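You operate a simulated robot arm through the tools that you are given. There is no shell and no other tool.

You run a simulated robot arm. Do the job below in one go: nothing can be reset, and whatever is moved stays where it is left.

## Task
Wipe the coffee stain off the table, then lay the plate and glass.
Fine: plate on the teal mat, glass on the orange mat; the cloth goes back. Set down upright: rolled cloth, glass. What is to be rubbed or washed off counts as gone when no trace of it is left.
Where things are to end (x, y in the base frame): plate within 30 mm of [520, 350].

It is judged by the outcome, as a careful person would: the job done as asked, and still so three seconds after it is handed in. It fails if anything else is knocked over, pushed out of place, dropped, spilled or broken. Flat cloth is picked up by pressing the open fingertips on it (5 to 10 N) and closing them slowly along it; thin cloth reads only 2 to 8 mm in the jaws.

## Robot
A 7-joint arm with a two-finger gripper, fixed in place. Base frame: the origin is on the floor under the middle of its stand, x ahead of it, y to its left, z up; the work surface is at about z = 750. Units: mm, degrees, N and s.
With the tool pointing down near the work surface it reaches from about 320 to 720 mm from the base axis. Its first joint turns from -66.0 to 66.0 degrees. Payload 2.45 kg.
Tool frame: the origin (TCP) lies between the finger pads and is the grasp point; the fingertips stand 26 mm ahead of it; z points along the fingers, y is the line along which they close. The gripper opens to 96 mm; its body begins 69 mm behind the TCP.
Orientation is that of the tool frame in the base frame, as a unit quaternion [w, x, y, z]. With the fingers straight down and closing along the base's y, the tool's x points along the base's -x, its y along +y and its z along -z.

## Interface
- The arm moves only by the tool jog_arm. Its argument "steps" is a list of rows, each a list of 7 numbers: the turn, a rotation vector about the tool's x, y, z in degrees, then the shift along the tool's x, y, z in m, then the opening, from 0 (shut) to 1 (fully open). In form: [[wx, wy, wz, x, y, z, claw], ...]. A call has 1 to 20 rows; each row shifts and turns the commanded pose from where the row before left it, along the tool's axes as they then stand. Rows are played at 5 a second. More than 50 mm and 8.6 degrees between two rows, or a gripper value outside its range, and nothing of the call is played. Where a pose cannot be reached the arm comes as near as it can. A force on the tool above 40 N (or 10 N above the force at the start of the call, whichever is more), or a blocked arm, ends the call early, and 0.2 s more pass. The fingers move at their own pace (about 50 mm/s each) and stop on an object; they squeeze with about 22 N. The grip force told is the motor's: it shows also when the fingers shut on nothing. Time passes only in rows, and 0.2 s behind the last, so rows that do not move let the fingers close. It gives the time, the measured TCP pose, the force on the tool (base axes), the opening and the grip force at its end, in the units of the frame above (readings bear some noise), with the torque about the TCP (base axes, N m) and any sound that the robot's microphone picked up.
- Cameras (640 x 400 px; columns grow to the right, rows downward): "scene" is fixed at [153.7, -389.5, 1411.4]; the picture's right is [0.84, -0.54, 0.00], its down [-0.37, -0.57, -0.73] and it looks along [0.40, 0.61, -0.68] (base axes); focal length 329 px, centre (320, 200). "wrist" rides on the gripper at [82, 3, -98] in the tool frame; the picture's right is [-0.04, 1.00, 0.00], its down [-0.73, -0.03, -0.68] and it looks along [-0.68, -0.03, 0.73] (tool axes); focal length 256 px, centre (320, 200). There is no depth. A picture from a camera that has moved, and an enlarged one, comes with that camera's place and axes in the base frame and with its lens.
- grab_frame(camera): a new picture of that camera. It takes no simulated time.
- close_up(camera, box): a new picture of the part [left, top, right, bottom] of that camera's present view, enlarged. It takes no simulated time.
- hand_in(): hands the job in; it is judged then, once.

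Places have to be worked out from the pictures, the camera data and where the tool is seen. Open the gripper and draw the arm clear of the work before you hand the job in, unless the task says otherwise.

The tools are called as a command line: name --pt "numbers of a row" for each row, then --argument value for the rest, lists and objects as JSON in quotes. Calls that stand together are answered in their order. jog_arm: Moves the arm, as the interface text tells. Its arguments: {"type":"object","properties":{"steps":{"type":"array","items":{"type":"array","items":{"type":"number"}}}},"required":["steps"]} The other tools are called the same way: grab_frame (camera) takes a picture; close_up (camera, box) takes an enlarged picture of a part of a camera's view; hand_in () hands the job in.

At the start:

```text
time_s: 0.0
tcp_pos: [469.5, 107.6, 1041.4]
orientation: [0.001, -0.001, 1.0, 0.0]
contact_force: [-0.1, 0.1, 0.0]
ft_torque: [0.02, 0.01, -0.04]
grip_width: 95.9
grip_force: 0.0
```

scene: 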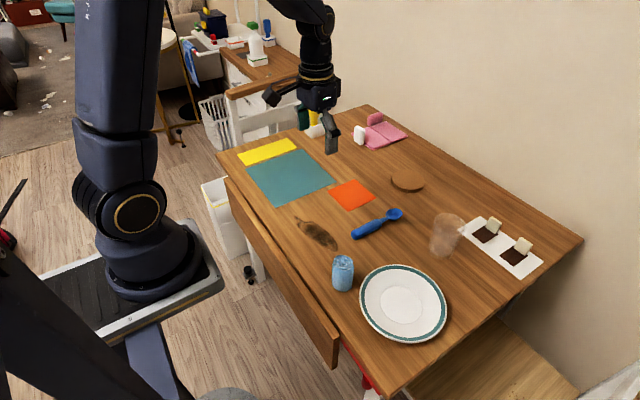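
wrist: 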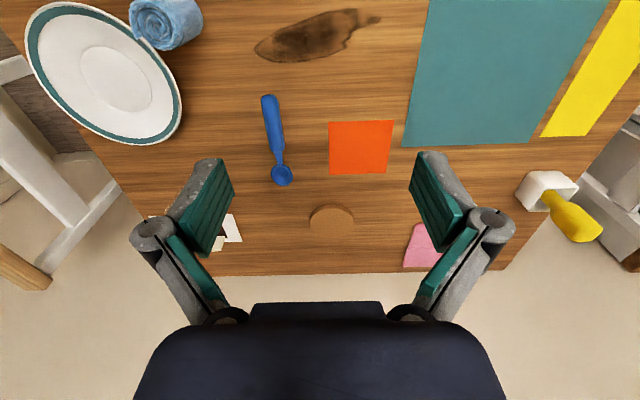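

I start by looking closely at the objects on the table in both views before moving anything.

close_up --camera "scene" --box '[210, 120, 400, 240]'

close_up --camera "scene" --box '[280, 190, 470, 350]'

close_up --camera "scene" --box '[330, 100, 590, 290]'

close_up --camera "wrist" --box '[0, 0, 320, 200]'

```text
3.33 times, centred on (305, 180) of scene
camera zoom: at [153.7, -389.5, 1411.4], right [0.84, -0.54, 0.0], down [-0.37, -0.57, -0.73], along [0.4, 0.61, -0.68], focal length 1096 px, centre (370, 267)
```

zoom: 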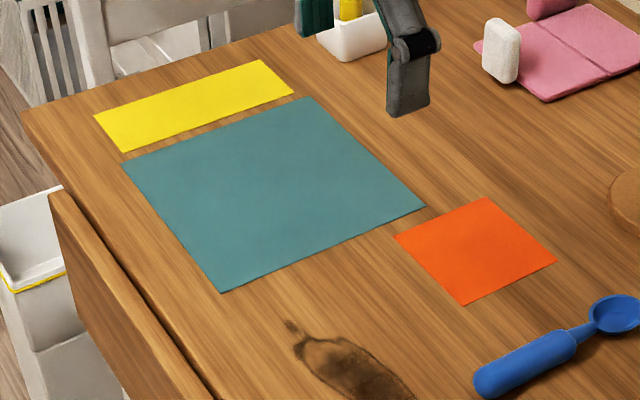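

```text
2.50 times, centred on (375, 270) of scene
camera zoom: at [153.7, -389.5, 1411.4], right [0.84, -0.54, 0.0], down [-0.37, -0.57, -0.73], along [0.4, 0.61, -0.68], focal length 822 px, centre (182, 25)
```

zoom: 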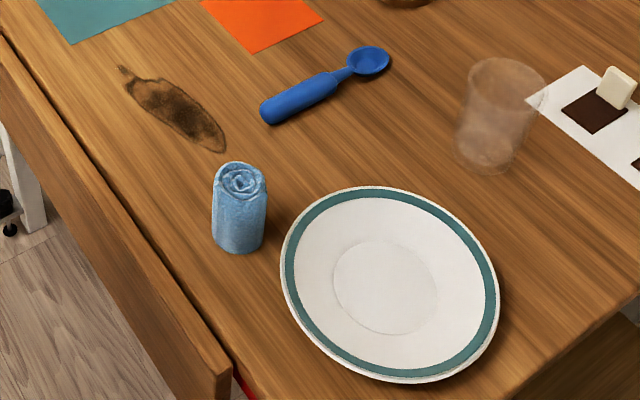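

```text
2.11 times, centred on (460, 195) of scene
camera zoom: at [153.7, -389.5, 1411.4], right [0.84, -0.54, 0.0], down [-0.37, -0.57, -0.73], along [0.4, 0.61, -0.68], focal length 692 px, centre (25, 210)
```

zoom: 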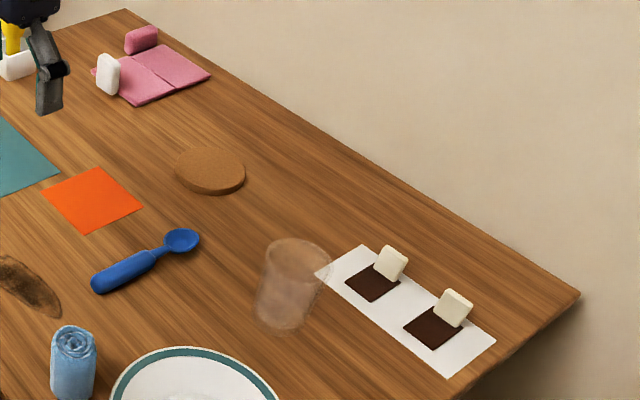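

```text
2.00 times, centred on (160, 100) of wrist
camera zoom: at [388.2, 111.7, 1140.4], right [0.04, 1.0, 0.0], down [0.73, -0.03, 0.68], along [0.68, -0.03, -0.73], focal length 512 px, centre (640, 400)
```

zoom: 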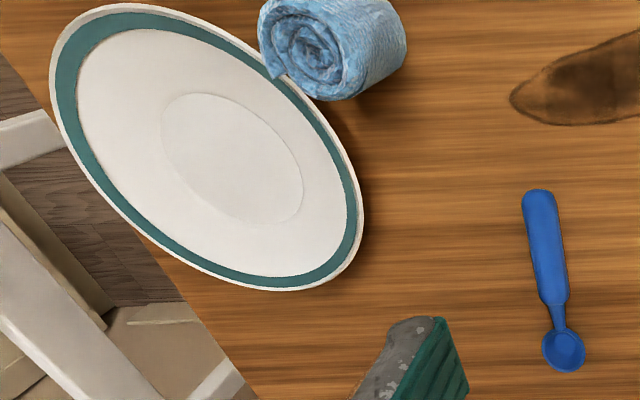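

The cloth roll looks to stand near (427, -66), the stain runs from about (445, 187) to (477, 20), the plate is near (503, -182), and the glass near (695, -123). I move above the cloth to measure these more exactly with the wrist camera.

jog_arm --pt "0 0 0 0.0085 -0.0347 0.008 1" --pt "0 0 0 0.0085 -0.0347 0.008 1" --pt "0 0 0 0.0085 -0.0347 0.008 1" --pt "0 0 0 0.0085 -0.0347 0.008 1" --pt "0 0 0 0.0085 -0.0347 0.008 1" --pt "0 0 0 0 0 0 1"

grab_frame --camera "wrist"

grab_frame --camera "scene"

```text
time_s: 1.4
tcp_pos: [426.5, -65.3, 999.9]
orientation: [0.0, 0.0, 1.0, -0.001]
contact_force: [0.6, -0.6, -0.1]
ft_torque: [-0.04, -0.01, 0.04]
grip_width: 96.2
grip_force: 0.1
```

```text
taken
camera wrist: at [345.8, -61.8, 1099.5], right [0.04, 1.0, 0.0], down [0.73, -0.03, 0.68], along [0.68, -0.03, -0.73], focal length 256 px, centre (320, 200)
```

wrist: 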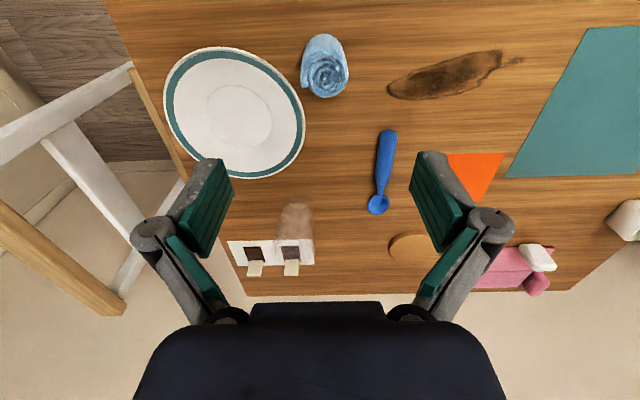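

```text
taken
```

scene: 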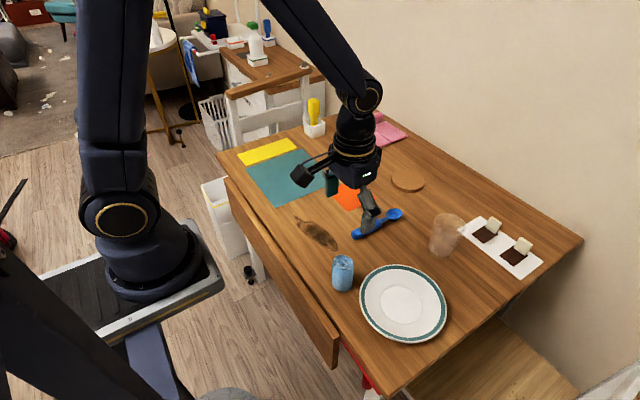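

The cloth roll stands at about (428, -62), about 46 mm wide and 85 mm tall, close to the plate's edge. I turn the tool 45° so both fingers stay clear of the plate, come down a bit and look again.

jog_arm --pt "0 0 7.5 0 0 0 1" --pt "0 0 7.5 0 0 0 1" --pt "0 0 7.5 0 0 0 1" --pt "0 0 7.5 0 0 0 1" --pt "0 0 7.5 0 0 0 1" --pt "0 0 7.5 0 0 0 1" --pt "0 0 0 0 0 0.04 1" --pt "0 0 0 0 0 0.04 1" --pt "0 0 0 0 0 0 1"

grab_frame --camera "wrist"

close_up --camera "scene" --box '[260, 170, 460, 350]'

```text
time_s: 3.4
tcp_pos: [426.9, -64.7, 919.7]
orientation: [0.0, 0.383, 0.924, 0.0]
contact_force: [0.8, 0.0, 0.8]
ft_torque: [0.0, 0.0, 0.01]
grip_width: 95.8
grip_force: 0.1
```

```text
taken
camera wrist: at [372.2, -4.4, 1019.3], right [0.74, 0.68, 0.0], down [0.5, -0.54, 0.68], along [0.46, -0.5, -0.73], focal length 256 px, centre (320, 200)
```

wrist: 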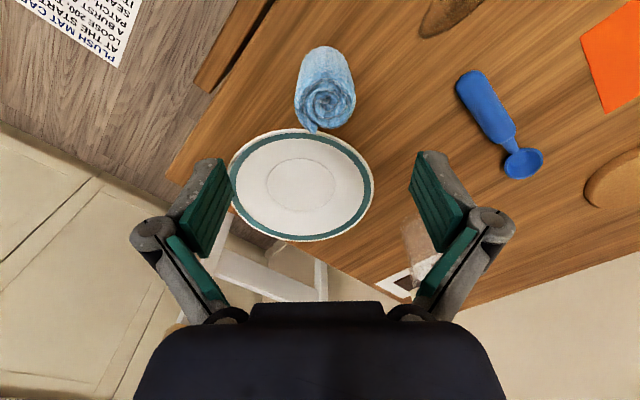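

```text
2.22 times, centred on (360, 260) of scene
camera zoom: at [153.7, -389.5, 1411.4], right [0.84, -0.54, 0.0], down [-0.37, -0.57, -0.73], along [0.4, 0.61, -0.68], focal length 730 px, centre (231, 67)
```

zoom: 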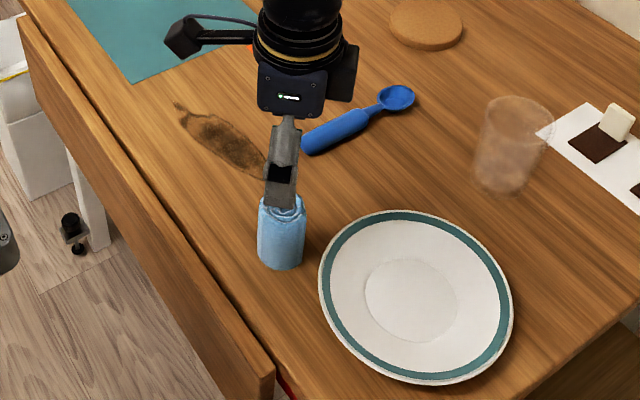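

The rotated view puts the cloth about 5 mm along tool x and 3 mm along tool y from the TCP, with both fingers clear of the plate. I shift by that and lower around the roll.

jog_arm --pt "0 0 0 0.005 0.003 0.02 1" --pt "0 0 0 0 0 0.03 1" --pt "0 0 0 0 0 0.03 1" --pt "0 0 0 0 0 0.025 1" --pt "0 0 0 0 0 0.015 1" --pt "0 0 0 0 0 0 1"

grab_frame --camera "wrist"

close_up --camera "scene" --box '[260, 170, 460, 350]'

```text
time_s: 4.8
tcp_pos: [427.4, -59.7, 800.9]
orientation: [0.001, 0.383, 0.924, 0.0]
contact_force: [-0.1, 0.5, -0.2]
ft_torque: [-0.01, 0.01, 0.0]
grip_width: 96.0
grip_force: 0.1
```

```text
taken
camera wrist: at [371.4, 0.9, 900.0], right [0.73, 0.68, 0.0], down [0.5, -0.54, 0.68], along [0.46, -0.5, -0.73], focal length 256 px, centre (320, 200)
```

wrist: 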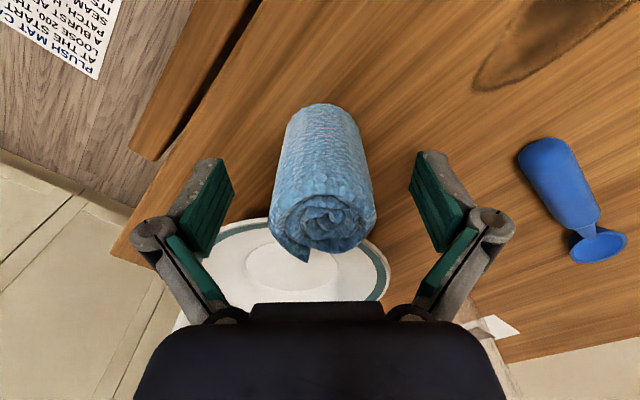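

```text
2.22 times, centred on (360, 260) of scene
camera zoom: at [153.7, -389.5, 1411.4], right [0.84, -0.54, 0.0], down [-0.37, -0.57, -0.73], along [0.4, 0.61, -0.68], focal length 730 px, centre (231, 67)
```

zoom: 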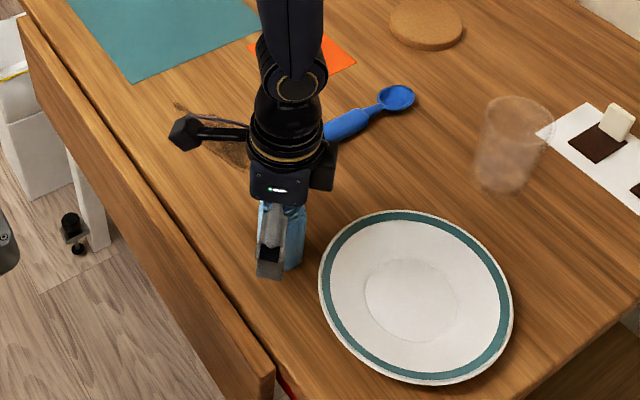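

The roll is centred between the fingers (about 1 mm off) and its top is near z 825. I lower 5 mm and close on it.

jog_arm --pt "0 0 0 0 0 0.005 1" --pt "0 0 0 0 0 0 0.6" --pt "0 0 0 0 0 0 0.4" --pt "0 0 0 0 0 0 0.2" --pt "0 0 0 0 0 0 0.2" --pt "0 0 0 0 0 0 0.2"

grab_frame --camera "wrist"

```text
time_s: 6.2
tcp_pos: [425.5, -59.9, 796.0]
orientation: [0.0, 0.382, 0.924, 0.001]
contact_force: [0.2, -0.1, 0.3]
ft_torque: [-0.03, 0.02, 0.03]
grip_width: 49.5
grip_force: 22.4
```

```text
taken
camera wrist: at [371.2, 0.9, 895.2], right [0.73, 0.68, 0.0], down [0.5, -0.54, 0.68], along [0.46, -0.5, -0.73], focal length 256 px, centre (320, 200)
```

wrist: 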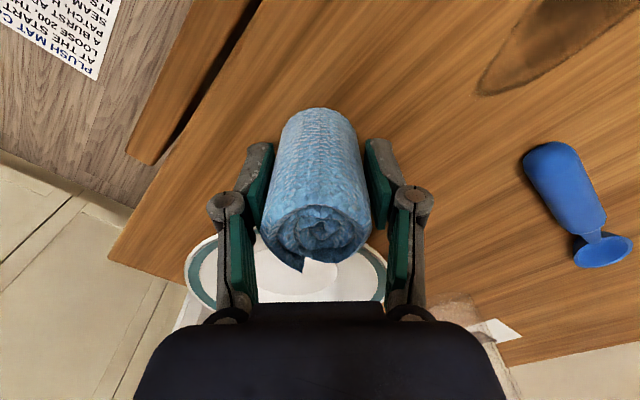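

Gripped: the opening reads 49.5 mm at 22 N. I lift the roll 60 mm, turn back to the straight orientation and carry it over the near end of the stain.

jog_arm --pt "0 0 0 0 0 -0.02 0.2" --pt "0 0 0 0 0 -0.04 0.2" --pt "0 0 -7.5 0 0 0 0.2" --pt "0 0 -7.5 0 0 0 0.2" --pt "0 0 -7.5 0 0 0 0.2" --pt "0 0 -7.5 0 0 0 0.2" --pt "0 0 -7.5 0 0 0 0.2" --pt "0 0 -7.5 0 0 0 0.2" --pt "0 0 0 -0.0155 0.03 0 0.2" --pt "0 0 0 -0.0155 0.03 0 0.2" --pt "0 0 0 -0.0155 0.03 0 0.2" --pt "0 0 0 0 0 0 0.2"

grab_frame --camera "wrist"

close_up --camera "scene" --box '[260, 170, 460, 350]'

```text
time_s: 8.8
tcp_pos: [472.1, 30.5, 856.0]
orientation: [0.0, 0.0, 1.0, 0.0]
contact_force: [-0.4, -0.1, 0.8]
ft_torque: [0.0, -0.01, -0.02]
grip_width: 49.6
grip_force: 21.8
```

```text
taken
camera wrist: at [390.9, 34.7, 955.7], right [0.04, 1.0, 0.0], down [0.73, -0.03, 0.68], along [0.68, -0.03, -0.73], focal length 256 px, centre (320, 200)
```

wrist: 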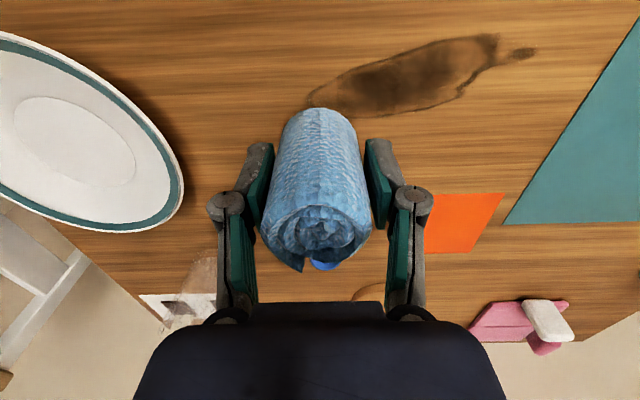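

```text
2.22 times, centred on (360, 260) of scene
camera zoom: at [153.7, -389.5, 1411.4], right [0.84, -0.54, 0.0], down [-0.37, -0.57, -0.73], along [0.4, 0.61, -0.68], focal length 730 px, centre (231, 67)
```

zoom: 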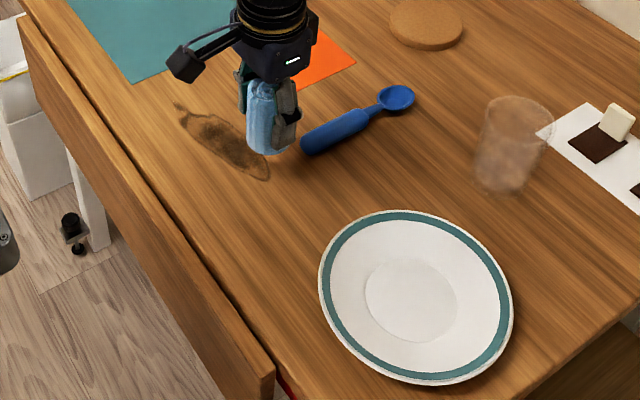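

The cloth hangs upright over the stain's near end, and the stain spans about x 430–490, y 20–187. I lower it to just above the table, then step down gently to find contact.

jog_arm --pt "0 0 0 0 0 0.03 0.2" --pt "0 0 0 0 0 0.025 0.2" --pt "0 0 0 0 0 0.004 0.2" --pt "0 0 0 0 0 0.001 0.2" --pt "0 0 0 0 0 0.001 0.2" --pt "0 0 0 0 0 0 0.2"

```text
time_s: 10.2
tcp_pos: [471.8, 30.6, 795.1]
orientation: [0.001, 0.0, 1.0, -0.001]
contact_force: [-5.2, 0.8, 17.1]
ft_torque: [-0.04, 0.17, 0.04]
grip_width: 49.4
grip_force: 22.0
```

Contact is found at about 17 N, a little hard, so I ease up half a millimetre and make a first slow stroke along the stain.

jog_arm --pt "0 0 0 0 0 -0.0005 0.2" --pt "0 0 0 0 -0.02 0 0.2" --pt "0 0 0 0 0.025 0 0.2" --pt "0 0 0 0 0.025 0 0.2" --pt "0 0 0 0 0.025 0 0.2" --pt "0 0 0 0 0.025 0 0.2" --pt "0 0 0 0 0.025 0 0.2" --pt "0 0 0 0 0.025 0 0.2" --pt "0 0 0 0 0 0 0.2"

grab_frame --camera "wrist"

close_up --camera "scene" --box '[260, 170, 460, 350]'

```text
time_s: 12.2
tcp_pos: [472.5, 159.5, 795.7]
orientation: [0.001, 0.001, 1.0, 0.0]
contact_force: [-1.8, -1.5, 3.4]
ft_torque: [-0.07, -0.07, -0.04]
grip_width: 49.5
grip_force: 21.8
```

```text
taken
camera wrist: at [391.1, 163.4, 894.9], right [0.04, 1.0, 0.0], down [0.73, -0.03, 0.68], along [0.68, -0.03, -0.73], focal length 256 px, centre (320, 200)
```

wrist: 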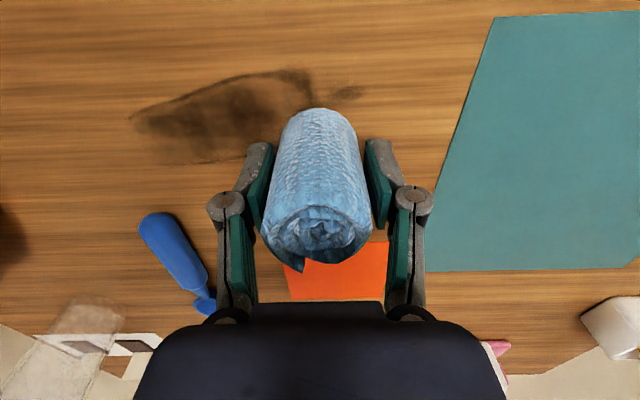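

```text
2.22 times, centred on (360, 260) of scene
camera zoom: at [153.6, -389.6, 1411.4], right [0.84, -0.54, 0.0], down [-0.37, -0.57, -0.73], along [0.4, 0.61, -0.68], focal length 730 px, centre (231, 67)
```

zoom: 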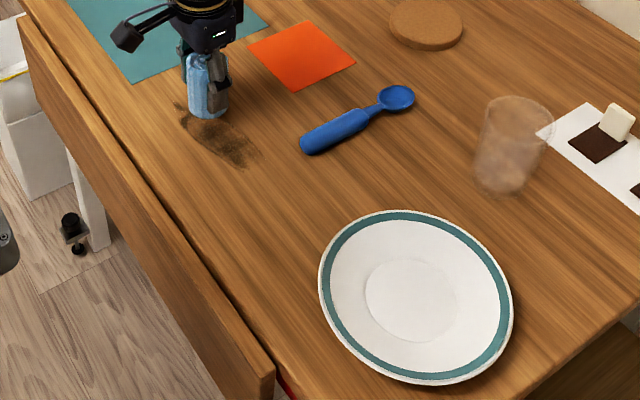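

The stroke is visibly fading the stain, and the force is now only 3 N. I press slightly more and go on in a serpentine over the rest of it.

jog_arm --pt "0 0 0 0 0 0.0004 0.2" --pt "0 0 0 0 -0.025 0 0.2" --pt "0 0 0 0 -0.025 0 0.2" --pt "0 0 0 0 -0.025 0 0.2" --pt "0 0 0 0 -0.025 0 0.2" --pt "0 0 0 0 -0.025 0 0.2" --pt "0 0 0 0 -0.025 0 0.2" --pt "0 0 0 0.015 0 0 0.2" --pt "0 0 0 0 0.027 0 0.2" --pt "0 0 0 0 0.027 0 0.2" --pt "0 0 0 0 0.027 0 0.2" --pt "0 0 0 0 0.027 0 0.2" --pt "0 0 0 0 0.027 0 0.2" --pt "0 0 0 0 0.027 0 0.2" --pt "0 0 0 0 0.027 0 0.2" --pt "0 0 0 0.014 0 0 0.2" --pt "0 0 0 0 -0.027 0 0.2" --pt "0 0 0 0 -0.027 0 0.2" --pt "0 0 0 0 -0.027 0 0.2" --pt "0 0 0 0 -0.027 0 0.2"

grab_frame --camera "wrist"

close_up --camera "scene" --box '[260, 170, 460, 350]'

```text
time_s: 16.4
tcp_pos: [444.5, 91.6, 794.8]
orientation: [0.002, -0.001, 1.0, 0.001]
contact_force: [0.5, 9.5, 20.3]
ft_torque: [0.33, -0.04, -0.05]
grip_width: 49.5
grip_force: 22.3
```

```text
taken
camera wrist: at [362.4, 95.6, 894.2], right [0.04, 1.0, 0.0], down [0.73, -0.03, 0.68], along [0.68, -0.03, -0.73], focal length 256 px, centre (320, 200)
```

wrist: 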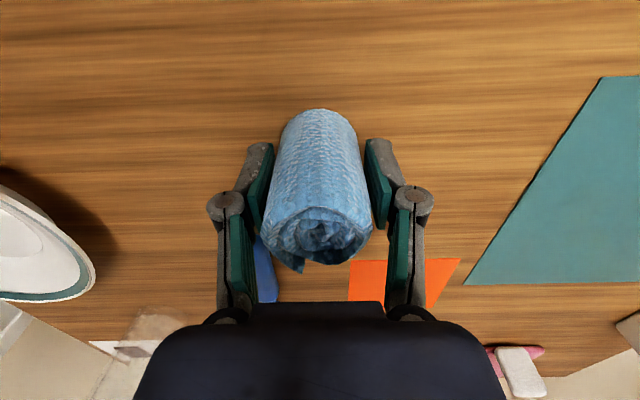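

```text
2.22 times, centred on (360, 260) of scene
camera zoom: at [153.4, -389.4, 1411.5], right [0.84, -0.54, 0.0], down [-0.37, -0.57, -0.73], along [0.4, 0.61, -0.68], focal length 730 px, centre (231, 67)
```

zoom: 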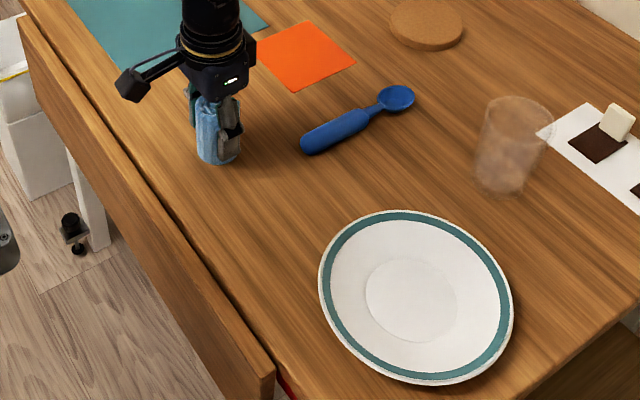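

No trace shows outside the cloth, but I want full coverage of the edges. I ease off slightly and make more passes at the near-side edge and back through the middle.

jog_arm --pt "0 0 0 0 0 -0.0003 0.2" --pt "0 0 0 0 -0.027 0 0.2" --pt "0 0 0 0 -0.027 0 0.2" --pt "0 0 0 0 -0.027 0 0.2" --pt "0 0 0 0.011 0 0 0.2" --pt "0 0 0 0 0.027 0 0.2" --pt "0 0 0 0 0.027 0 0.2" --pt "0 0 0 0 0.027 0 0.2" --pt "0 0 0 0 0.027 0 0.2" --pt "0 0 0 0 0.027 0 0.2" --pt "0 0 0 0 0.027 0 0.2" --pt "0 0 0 0 0.027 0 0.2" --pt "0 0 0 -0.016 0 0 0.2" --pt "0 0 0 -0.016 0 0 0.2" --pt "0 0 0 0 -0.027 0 0.2" --pt "0 0 0 0 -0.027 0 0.2" --pt "0 0 0 0 -0.027 0 0.2" --pt "0 0 0 0 -0.027 0 0.2" --pt "0 0 0 0 -0.027 0 0.2" --pt "0 0 0 0 -0.027 0 0.2"

```text
time_s: 20.6
tcp_pos: [465.6, 37.2, 795.7]
orientation: [0.001, 0.0, 1.0, 0.0]
contact_force: [-0.4, 0.6, 0.0]
ft_torque: [0.04, 0.0, 0.01]
grip_width: 49.2
grip_force: 21.7
```

Contact has dropped to zero, so I lower 0.6 mm and cover the far-side edge and the middle once more.

jog_arm --pt "0 0 0 0 0 0.0006 0.2" --pt "0 0 0 0 -0.027 0 0.2" --pt "0 0 0 -0.016 0 0 0.2" --pt "0 0 0 0 0.027 0 0.2" --pt "0 0 0 0 0.027 0 0.2" --pt "0 0 0 0 0.027 0 0.2" --pt "0 0 0 0 0.027 0 0.2" --pt "0 0 0 0 0.027 0 0.2" --pt "0 0 0 0 0.027 0 0.2" --pt "0 0 0 0.014 0 0 0.2" --pt "0 0 0 0 -0.027 0 0.2" --pt "0 0 0 0 -0.027 0 0.2" --pt "0 0 0 0 -0.027 0 0.2" --pt "0 0 0 0 -0.027 0 0.2" --pt "0 0 0 0 -0.027 0 0.2" --pt "0 0 0 0 -0.027 0 0.2"

```text
time_s: 24.0
tcp_pos: [465.8, 9.4, 794.3]
orientation: [0.001, -0.002, 1.0, 0.0]
contact_force: [-0.1, 6.8, 14.7]
ft_torque: [0.26, -0.02, -0.01]
grip_width: 49.5
grip_force: 22.1
```

Pressing was firm at about 15 N on that pass. I lift the cloth 100 mm and inspect the table from both cameras.

jog_arm --pt "0 0 0 0 0 -0.02 0.2" --pt "0 0 0 0 0 -0.04 0.2" --pt "0 0 0 0.02 0 -0.04 0.2" --pt "0 0 0 0 0 0 0.2"

grab_frame --camera "wrist"

close_up --camera "scene" --box '[270, 190, 370, 270]'

close_up --camera "wrist" --box '[260, 0, 580, 160]'

```text
time_s: 25.0
tcp_pos: [444.5, 9.7, 895.7]
orientation: [0.001, 0.0, 1.0, 0.0]
contact_force: [0.1, -0.8, -0.2]
ft_torque: [0.0, -0.03, 0.01]
grip_width: 49.2
grip_force: 22.2
```

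```text
taken
camera wrist: at [363.7, 14.6, 994.7], right [0.04, 1.0, 0.0], down [0.73, -0.03, 0.68], along [0.68, -0.03, -0.73], focal length 256 px, centre (320, 200)
```

wrist: 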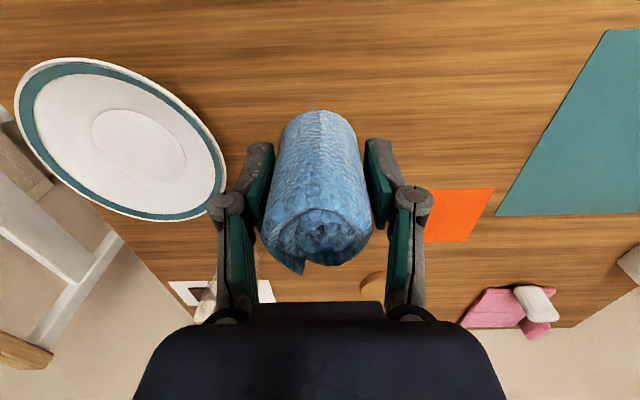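

```text
5.00 times, centred on (320, 230) of scene
camera zoom: at [153.7, -389.5, 1411.4], right [0.84, -0.54, 0.0], down [-0.37, -0.57, -0.73], along [0.4, 0.61, -0.68], focal length 1644 px, centre (320, 50)
```

zoom: 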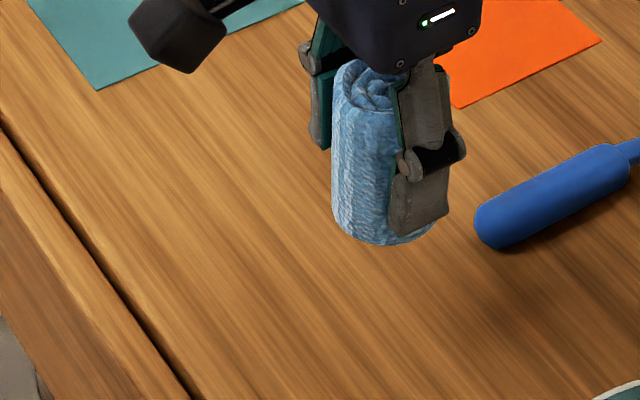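

```text
2.00 times, centred on (420, 80) of wrist
camera zoom: at [363.7, 14.6, 994.7], right [0.04, 1.0, 0.0], down [0.73, -0.03, 0.68], along [0.68, -0.03, -0.73], focal length 512 px, centre (120, 440)
```

zoom: 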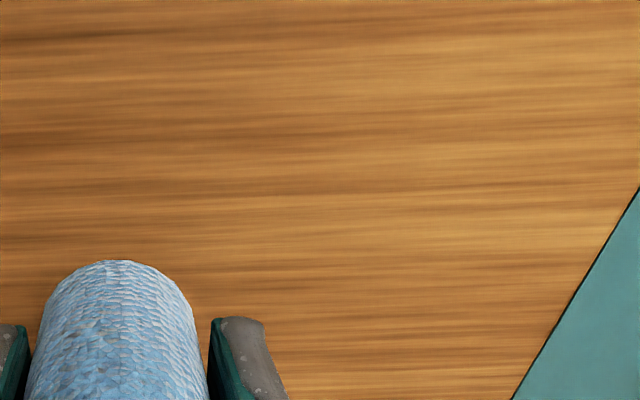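

The table looks clean wherever it's visible; the part behind the cloth I'll check after moving away. I turn the tool 45° again and carry the roll back over its starting spot.

jog_arm --pt "0 0 7.5 0 0 0 0.2" --pt "0 0 7.5 0 0 0 0.2" --pt "0 0 7.5 0 0 0 0.2" --pt "0 0 7.5 0 0 0 0.2" --pt "0 0 7.5 0 0 0 0.2" --pt "0 0 7.5 0 0 0 0.2" --pt "0 0 0 -0.01167 -0.02133 0 0.2" --pt "0 0 0 -0.01167 -0.02133 0 0.2" --pt "0 0 0 -0.01167 -0.02133 0 0.2" --pt "0 0 0 0 0 0 0.2" --pt "0 0 0 0 0 0 0.2"

grab_frame --camera "wrist"

close_up --camera "scene" --box '[270, 190, 430, 310]'

```text
time_s: 27.4
tcp_pos: [425.9, -59.6, 895.4]
orientation: [0.0, 0.383, 0.924, 0.001]
contact_force: [0.1, -0.1, -1.0]
ft_torque: [-0.04, 0.01, 0.03]
grip_width: 49.3
grip_force: 21.7
```

```text
taken
camera wrist: at [370.9, 0.4, 994.4], right [0.73, 0.68, 0.0], down [0.5, -0.54, 0.68], along [0.46, -0.5, -0.73], focal length 256 px, centre (320, 200)
```

wrist: 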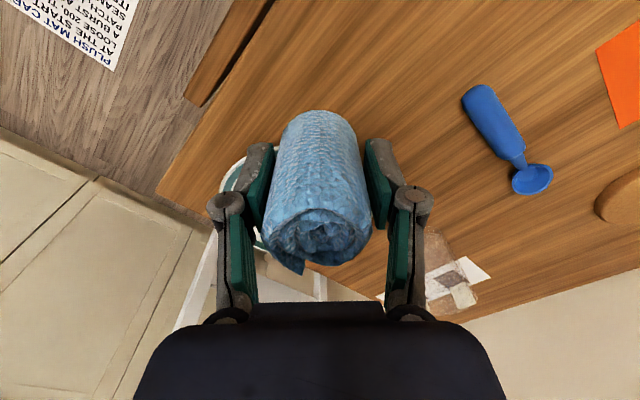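

```text
3.33 times, centred on (350, 250) of scene
camera zoom: at [153.7, -389.6, 1411.4], right [0.84, -0.54, 0.0], down [-0.37, -0.57, -0.73], along [0.4, 0.61, -0.68], focal length 1096 px, centre (220, 33)
```

zoom: 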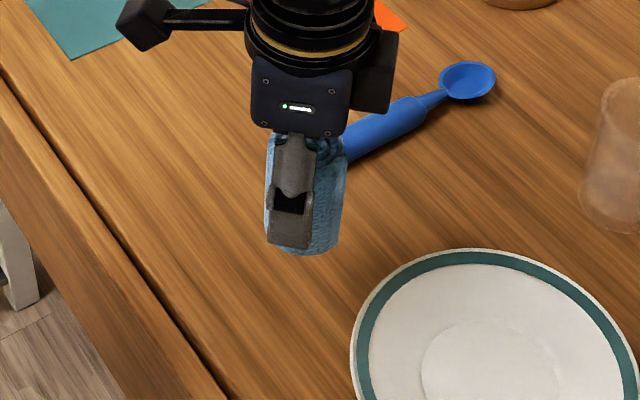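

The cloth is back above its spot at (426, -60) and the wood where the stain was looks clean. I lower it to just above the table.

jog_arm --pt "0 0 0 0 0 0.03 0.2" --pt "0 0 0 0 0 0.03 0.2" --pt "0 0 0 0 0 0.025 0.2" --pt "0 0 0 0 0 0.012 0.2" --pt "0 0 0 0 0 0.001 0.2" --pt "0 0 0 0 0 0 0.2"

```text
time_s: 28.8
tcp_pos: [425.6, -59.9, 797.5]
orientation: [0.0, 0.382, 0.924, 0.001]
contact_force: [0.4, -0.2, -1.6]
ft_torque: [0.02, 0.01, -0.03]
grip_width: 49.4
grip_force: 22.3
```

No contact yet, so I step down in sub-millimetre rows until light contact.

jog_arm --pt "0 0 0 0 0 0.0006 0.2" --pt "0 0 0 0 0 0.0006 0.2" --pt "0 0 0 0 0 0 0.2"

```text
time_s: 29.6
tcp_pos: [424.6, -60.4, 795.3]
orientation: [0.001, 0.382, 0.924, 0.0]
contact_force: [0.1, -0.7, 0.4]
ft_torque: [-0.01, -0.02, 0.0]
grip_width: 49.1
grip_force: 22.0
```

jog_arm --pt "0 0 0 0 0 0.0004 0.2" --pt "0 0 0 0 0 0.0004 0.2" --pt "0 0 0 0 0 0 0.2"

```text
time_s: 30.4
tcp_pos: [425.9, -60.3, 795.6]
orientation: [-0.001, 0.383, 0.924, 0.001]
contact_force: [0.0, 0.0, -0.2]
ft_torque: [-0.01, 0.02, 0.02]
grip_width: 49.2
grip_force: 22.1
```

Still no contact, so I go on stepping down gently.

jog_arm --pt "0 0 0 0 0 0.0004 0.2" --pt "0 0 0 0 0 0.0004 0.2" --pt "0 0 0 0 0 0 0.2"

```text
time_s: 31.2
tcp_pos: [425.6, -60.0, 795.1]
orientation: [0.002, 0.383, 0.924, 0.001]
contact_force: [-1.7, 0.4, 22.2]
ft_torque: [-0.02, -0.02, -0.02]
grip_width: 49.5
grip_force: 22.1
```

Contact reached (22 N). I ease up 0.4 mm to take off the pressure, then open the fingers gradually.

jog_arm --pt "0 0 0 0 0 -0.0004 0.2" --pt "0 0 0 0 0 0 0.52" --pt "0 0 0 0 0 0 0.6" --pt "0 0 0 0 0 0 0.75" --pt "0 0 0 0 0 0 1" --pt "0 0 0 0 0 0 1" --pt "0 0 0 0 0 0 1"

grab_frame --camera "wrist"

```text
time_s: 32.8
tcp_pos: [426.2, -60.6, 794.5]
orientation: [0.0, 0.383, 0.924, 0.001]
contact_force: [0.2, 0.9, -0.5]
ft_torque: [-0.01, 0.02, -0.01]
grip_width: 96.1
grip_force: 0.1
```

```text
taken
camera wrist: at [371.2, 0.8, 893.8], right [0.73, 0.68, 0.0], down [0.5, -0.54, 0.68], along [0.46, -0.5, -0.73], focal length 256 px, centre (320, 200)
```

wrist: 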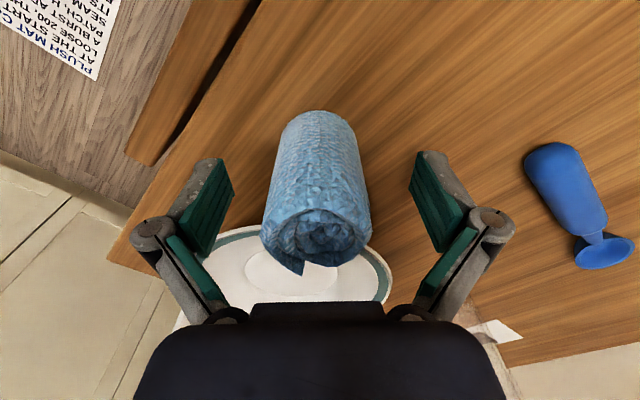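

The roll stands free and upright where it was. I raise straight up and check the cloth and the cleaned area.

jog_arm --pt "0 0 0 0 0 -0.03 1" --pt "0 0 0 0 0 -0.04 1" --pt "0 0 0 0 0 -0.045 1" --pt "0 0 0 0 0 -0.045 1" --pt "0 0 0 0 0 -0.045 1" --pt "0 0 0 0 0 0 1"

grab_frame --camera "wrist"

close_up --camera "scene" --box '[270, 190, 430, 310]'

close_up --camera "scene" --box '[280, 200, 360, 260]'

```text
time_s: 34.2
tcp_pos: [425.5, -60.9, 1000.0]
orientation: [0.0, 0.382, 0.924, 0.0]
contact_force: [0.1, -0.1, 0.1]
ft_torque: [0.01, -0.01, 0.04]
grip_width: 96.2
grip_force: 0.0
```

```text
taken
camera wrist: at [370.7, 0.6, 1099.4], right [0.73, 0.68, 0.0], down [0.5, -0.54, 0.68], along [0.46, -0.5, -0.73], focal length 256 px, centre (320, 200)
```

wrist: 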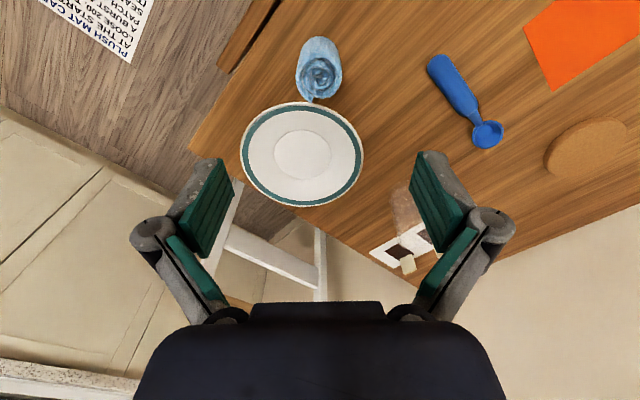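

```text
3.33 times, centred on (350, 250) of scene
camera zoom: at [153.7, -389.5, 1411.4], right [0.84, -0.54, 0.0], down [-0.37, -0.57, -0.73], along [0.4, 0.61, -0.68], focal length 1096 px, centre (220, 33)
```

zoom: 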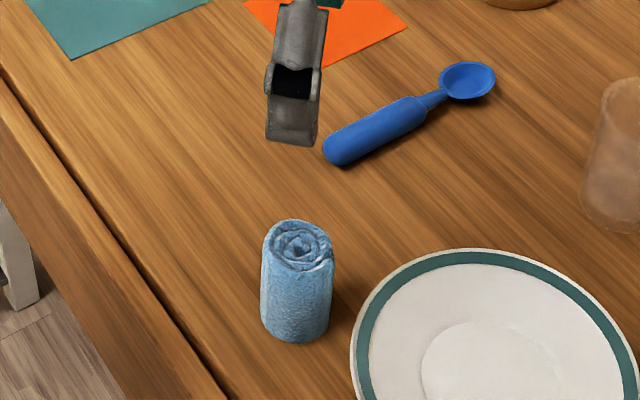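

```text
6.67 times, centred on (320, 230) of scene
camera zoom: at [153.7, -389.5, 1411.4], right [0.84, -0.54, 0.0], down [-0.37, -0.57, -0.73], along [0.4, 0.61, -0.68], focal length 2191 px, centre (320, 0)
```

zoom: 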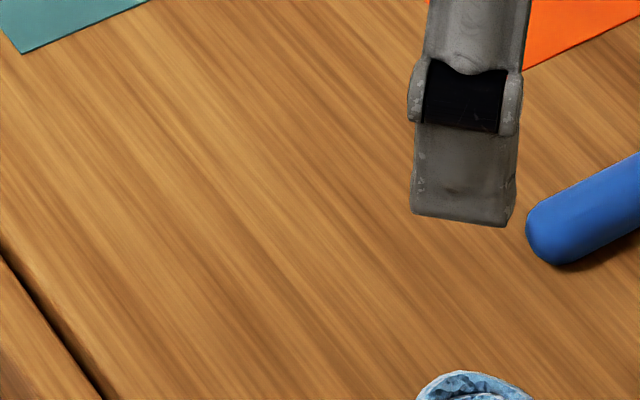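

The cloth is back upright and the table shows no trace of the stain. Next the plate: I look closely at its rim profile and at the fingertip shape to decide how to grip it.

close_up --camera "wrist" --box '[200, 80, 400, 220]'

close_up --camera "wrist" --box '[380, 130, 540, 330]'

close_up --camera "scene" --box '[340, 250, 470, 350]'

```text
2.86 times, centred on (300, 150) of wrist
camera zoom: at [370.7, 0.6, 1099.4], right [0.73, 0.68, 0.0], down [0.5, -0.54, 0.68], along [0.46, -0.5, -0.73], focal length 731 px, centre (377, 343)
```

zoom: 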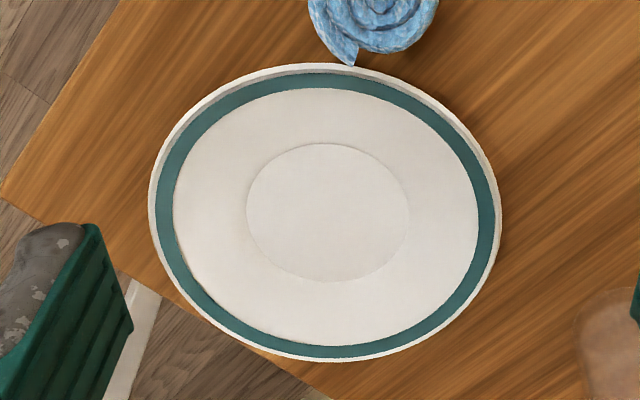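

```text
2.00 times, centred on (460, 230) of wrist
camera zoom: at [370.7, 0.6, 1099.4], right [0.73, 0.68, 0.0], down [0.5, -0.54, 0.68], along [0.46, -0.5, -0.73], focal length 512 px, centre (40, 140)
```

zoom: 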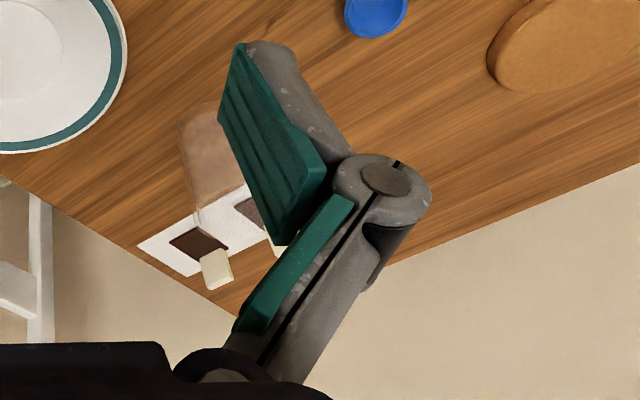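

```text
4.00 times, centred on (405, 300) of scene
camera zoom: at [153.7, -389.5, 1411.4], right [0.84, -0.54, 0.0], down [-0.37, -0.57, -0.73], along [0.4, 0.61, -0.68], focal length 1315 px, centre (-20, -200)
```

zoom: 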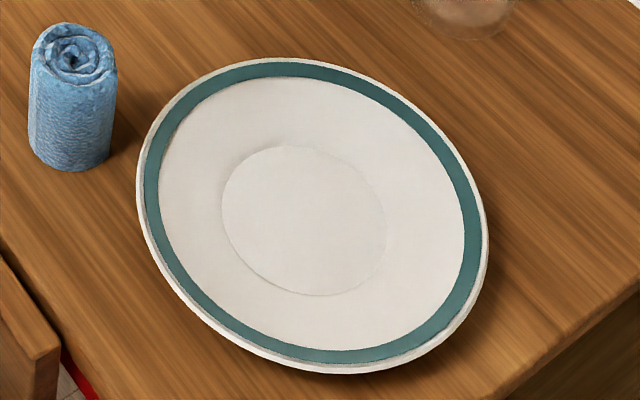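

The plate is centred near (502, -183) with a radius of about 94 mm and a rim about 25 mm high, too wide to span, so I'll pinch its rim from the robot's side with the tool tilted about 48°. I turn and tilt the tool well above and outside that rim point first.

jog_arm --pt "0 0 7.5 0 0 0 1" --pt "0 0 7.5 0 0 0 1" --pt "0 0 7.5 0 0 0 1" --pt "0 0 7.5 0 0 0 1" --pt "0 0 7.5 0 0 0 1" --pt "0 0 7.5 0 0 0 1" --pt "0 0 0 -0.0305 -0.0164 0.025 1" --pt "0 0 0 -0.0305 -0.0164 0.025 1" --pt "0 0 0 -0.0305 -0.0164 0.025 1" --pt "0 0 0 -0.0305 -0.0164 0.025 1" --pt "-8 0 0 0 0 0 0.6" --pt "-8 0 0 0 0 0 0.4" --pt "-8 0 0 0 0 0 0.3" --pt "-8 0 0 0 0 0 0.3" --pt "-8 0 0 0 0 0 0.3" --pt "-8 0 0 0 0 0 0.3" --pt "0 0 0 0 0 0 0.3"

grab_frame --camera "wrist"

grab_frame --camera "scene"

```text
time_s: 37.8
tcp_pos: [358.1, -198.4, 893.3]
orientation: [0.249, 0.665, 0.667, 0.224]
contact_force: [0.0, 0.7, 0.1]
ft_torque: [-0.02, 0.0, -0.01]
grip_width: 28.7
grip_force: 0.0
out of reach, approached as far as the arm can: row 12, 13, 16
```

```text
taken
camera wrist: at [300.0, -113.2, 969.6], right [0.77, -0.02, 0.63], down [-0.46, -0.71, 0.53], along [0.44, -0.7, -0.56], focal length 256 px, centre (320, 200)
```

wrist: 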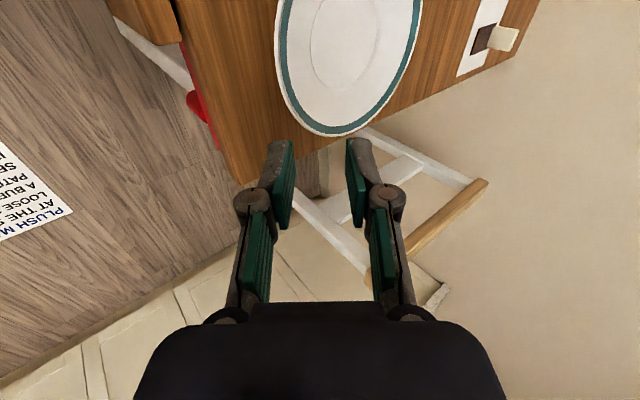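

```text
taken
```

scene: 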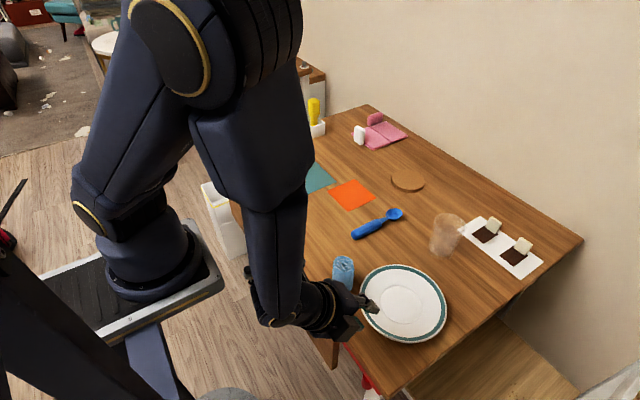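

That spot is too close to the base: the arm couldn't reach the full tilt there. I'll undo the tilt and instead come at the rim from the table's near right corner, where the arm has more room.

jog_arm --pt "8 0 0 0 0 0 0.3" --pt "8 0 0 0 0 0 0.3" --pt "8 0 0 0 0 0 0.3" --pt "8 0 0 0 0 0 0.3" --pt "8 0 0 0 0 0 0.3" --pt "0 0 0 0 0 0 0.3"

```text
time_s: 39.2
tcp_pos: [358.4, -199.2, 892.8]
orientation: [0.006, 0.71, 0.704, -0.019]
contact_force: [0.2, -1.0, 0.5]
ft_torque: [0.0, 0.01, 0.0]
grip_width: 29.0
grip_force: 0.1
```

The tool is vertical again (within about 2°). I shift to about (400, -284, 893) and turn back to the 45° heading.

jog_arm --pt "0 0 0 -0.0283 0.0139 0 0.3" --pt "0 0 0 -0.0283 0.0139 0 0.3" --pt "0 0 0 -0.0283 0.0139 0 0.3" --pt "0 0 -7.5 0 0 0 0.3" --pt "0 0 -7.5 0 0 0 0.3" --pt "0 0 -7.5 0 0 0 0.3" --pt "0 0 -7.5 0 0 0 0.3" --pt "0 0 -7.5 0 0 0 0.3" --pt "0 0 -7.5 0 0 0 0.3" --pt "0 0 0 0 0 0 0.3"

```text
time_s: 41.4
tcp_pos: [398.9, -285.3, 895.0]
orientation: [0.0, 0.386, 0.922, -0.021]
contact_force: [0.6, 0.6, -0.6]
ft_torque: [-0.02, 0.04, 0.02]
grip_width: 28.6
grip_force: 0.0
```

Now I tilt here by about 50° and check whether the arm can take this pose.

jog_arm --pt "0 0.9 0 0 0 0 0.3" --pt "-8.4 0 0 0 0 0 0.3" --pt "-8.4 0 0 0 0 0 0.3" --pt "-8.4 0 0 0 0 0 0.3" --pt "-8.4 0 0 0 0 0 0.3" --pt "-8.4 0 0 0 0 0 0.3" --pt "-8.4 0 0 0 0 0 0.3" --pt "0 0 0 0 0 0 0.3"

grab_frame --camera "wrist"

grab_frame --camera "scene"

```text
time_s: 43.2
tcp_pos: [399.2, -284.7, 895.8]
orientation: [0.158, 0.353, 0.841, 0.377]
contact_force: [-0.3, -0.7, 0.0]
ft_torque: [0.02, -0.02, 0.0]
grip_width: 29.0
grip_force: 0.1
```

```text
taken
camera wrist: at [291.8, -275.3, 964.5], right [0.5, 0.44, 0.75], down [0.14, -0.89, 0.43], along [0.85, -0.11, -0.51], focal length 256 px, centre (320, 200)
```

wrist: 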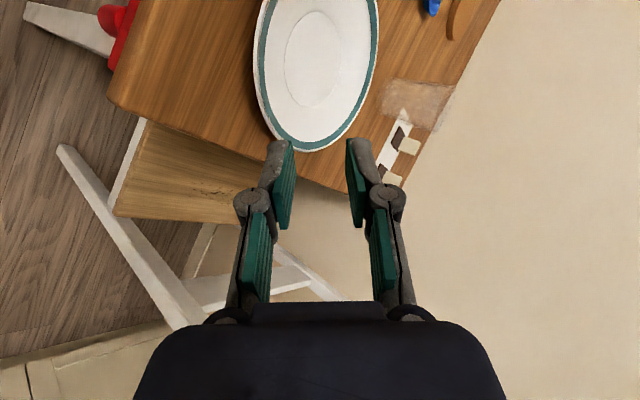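

```text
taken
```

scene: 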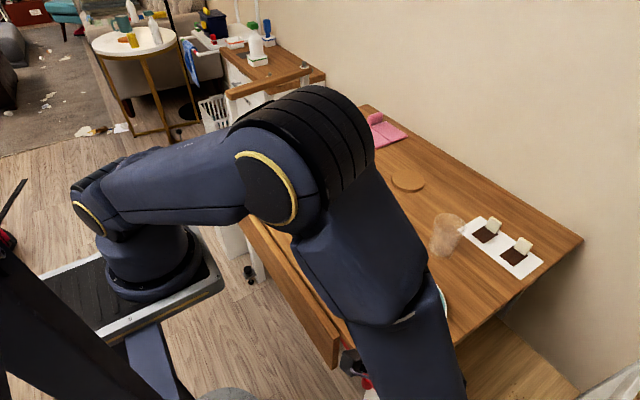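

This pose is reached (tilt 48°, fingers pointing at the plate's near-right rim). I lower to about 817 with the fingertips some 40 mm short of the rim, and look again.

jog_arm --pt "0 0 0 0 -0.01963 0.0175 0.3" --pt "0 0 0 0 -0.01963 0.0175 0.3" --pt "0 0 0 0 -0.01963 0.0175 0.3" --pt "0 0 0 0 0 0 0.3"

grab_frame --camera "wrist"

grab_frame --camera "scene"

```text
time_s: 44.2
tcp_pos: [399.8, -285.0, 816.9]
orientation: [0.158, 0.353, 0.841, 0.377]
contact_force: [0.6, 0.1, -0.2]
ft_torque: [0.01, 0.0, 0.02]
grip_width: 29.0
grip_force: 0.0
```

```text
taken
camera wrist: at [292.4, -275.7, 885.8], right [0.5, 0.44, 0.75], down [0.14, -0.89, 0.43], along [0.85, -0.11, -0.51], focal length 256 px, centre (320, 200)
```

wrist: 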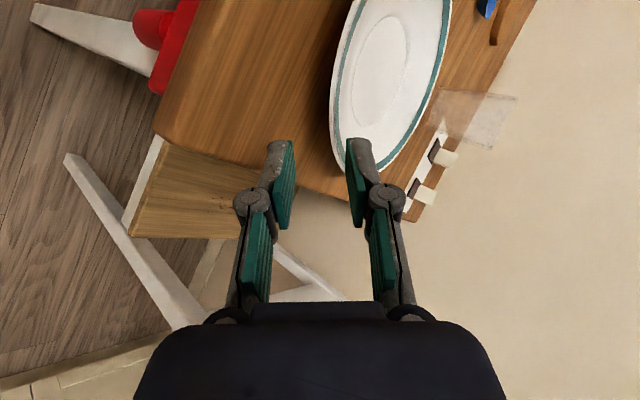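

```text
taken
```

scene: 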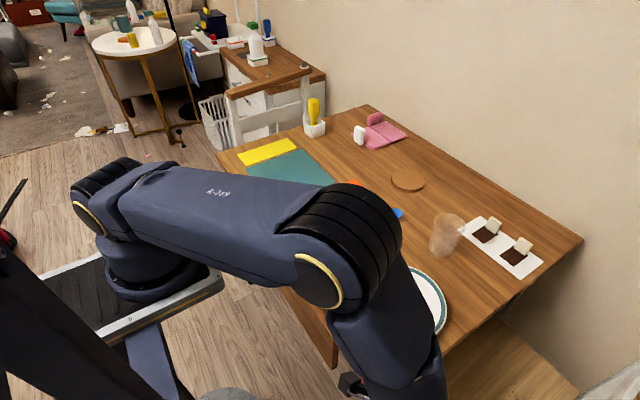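

close_up --camera "wrist" --box '[260, 60, 420, 220]'

```text
2.50 times, centred on (340, 140) of wrist
camera zoom: at [292.4, -275.7, 885.8], right [0.5, 0.44, 0.75], down [0.14, -0.89, 0.43], along [0.85, -0.11, -0.51], focal length 640 px, centre (270, 350)
```

zoom: 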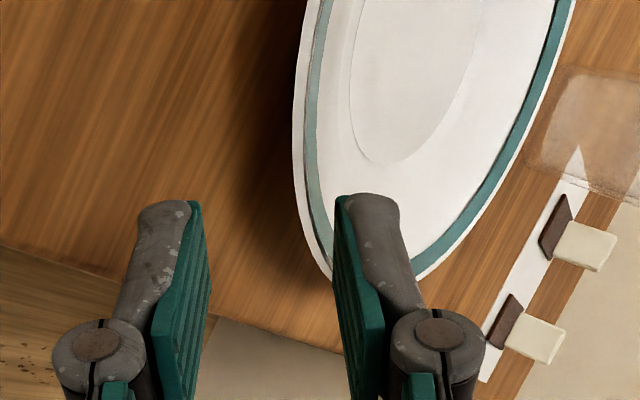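

The near rim lies about 71 mm ahead of the TCP and 6 mm to the upper finger's side. I narrow the opening to 20 mm, shift so the lower finger will pass under the rim, advance 40 mm and look again.

jog_arm --pt "0 0 0 -0.001 0.0065 0 0.21" --pt "0 0 0 -0.001 0.0065 0 0.21" --pt "0 0 0 0 0 0.014 0.21" --pt "0 0 0 0 0 0.014 0.21" --pt "0 0 0 0 0 0.012 0.21" --pt "0 0 0 0 0 0 0.21"

grab_frame --camera "wrist"

close_up --camera "wrist" --box '[260, 80, 400, 220]'

```text
time_s: 45.6
tcp_pos: [428.2, -259.2, 800.0]
orientation: [0.158, 0.353, 0.842, 0.377]
contact_force: [0.0, 0.1, 0.6]
ft_torque: [0.0, -0.02, 0.0]
grip_width: 20.0
grip_force: 0.0
```

```text
taken
camera wrist: at [321.2, -249.9, 868.7], right [0.5, 0.44, 0.75], down [0.14, -0.89, 0.43], along [0.85, -0.11, -0.51], focal length 256 px, centre (320, 200)
```

wrist: 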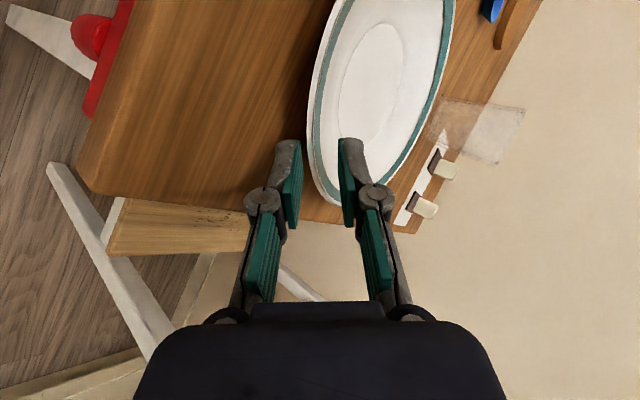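

```text
2.86 times, centred on (330, 150) of wrist
camera zoom: at [321.2, -249.9, 868.7], right [0.5, 0.44, 0.75], down [0.14, -0.89, 0.43], along [0.85, -0.11, -0.51], focal length 731 px, centre (291, 343)
```

zoom: 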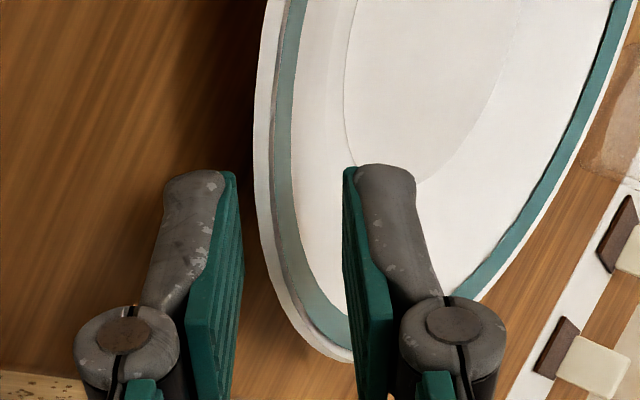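

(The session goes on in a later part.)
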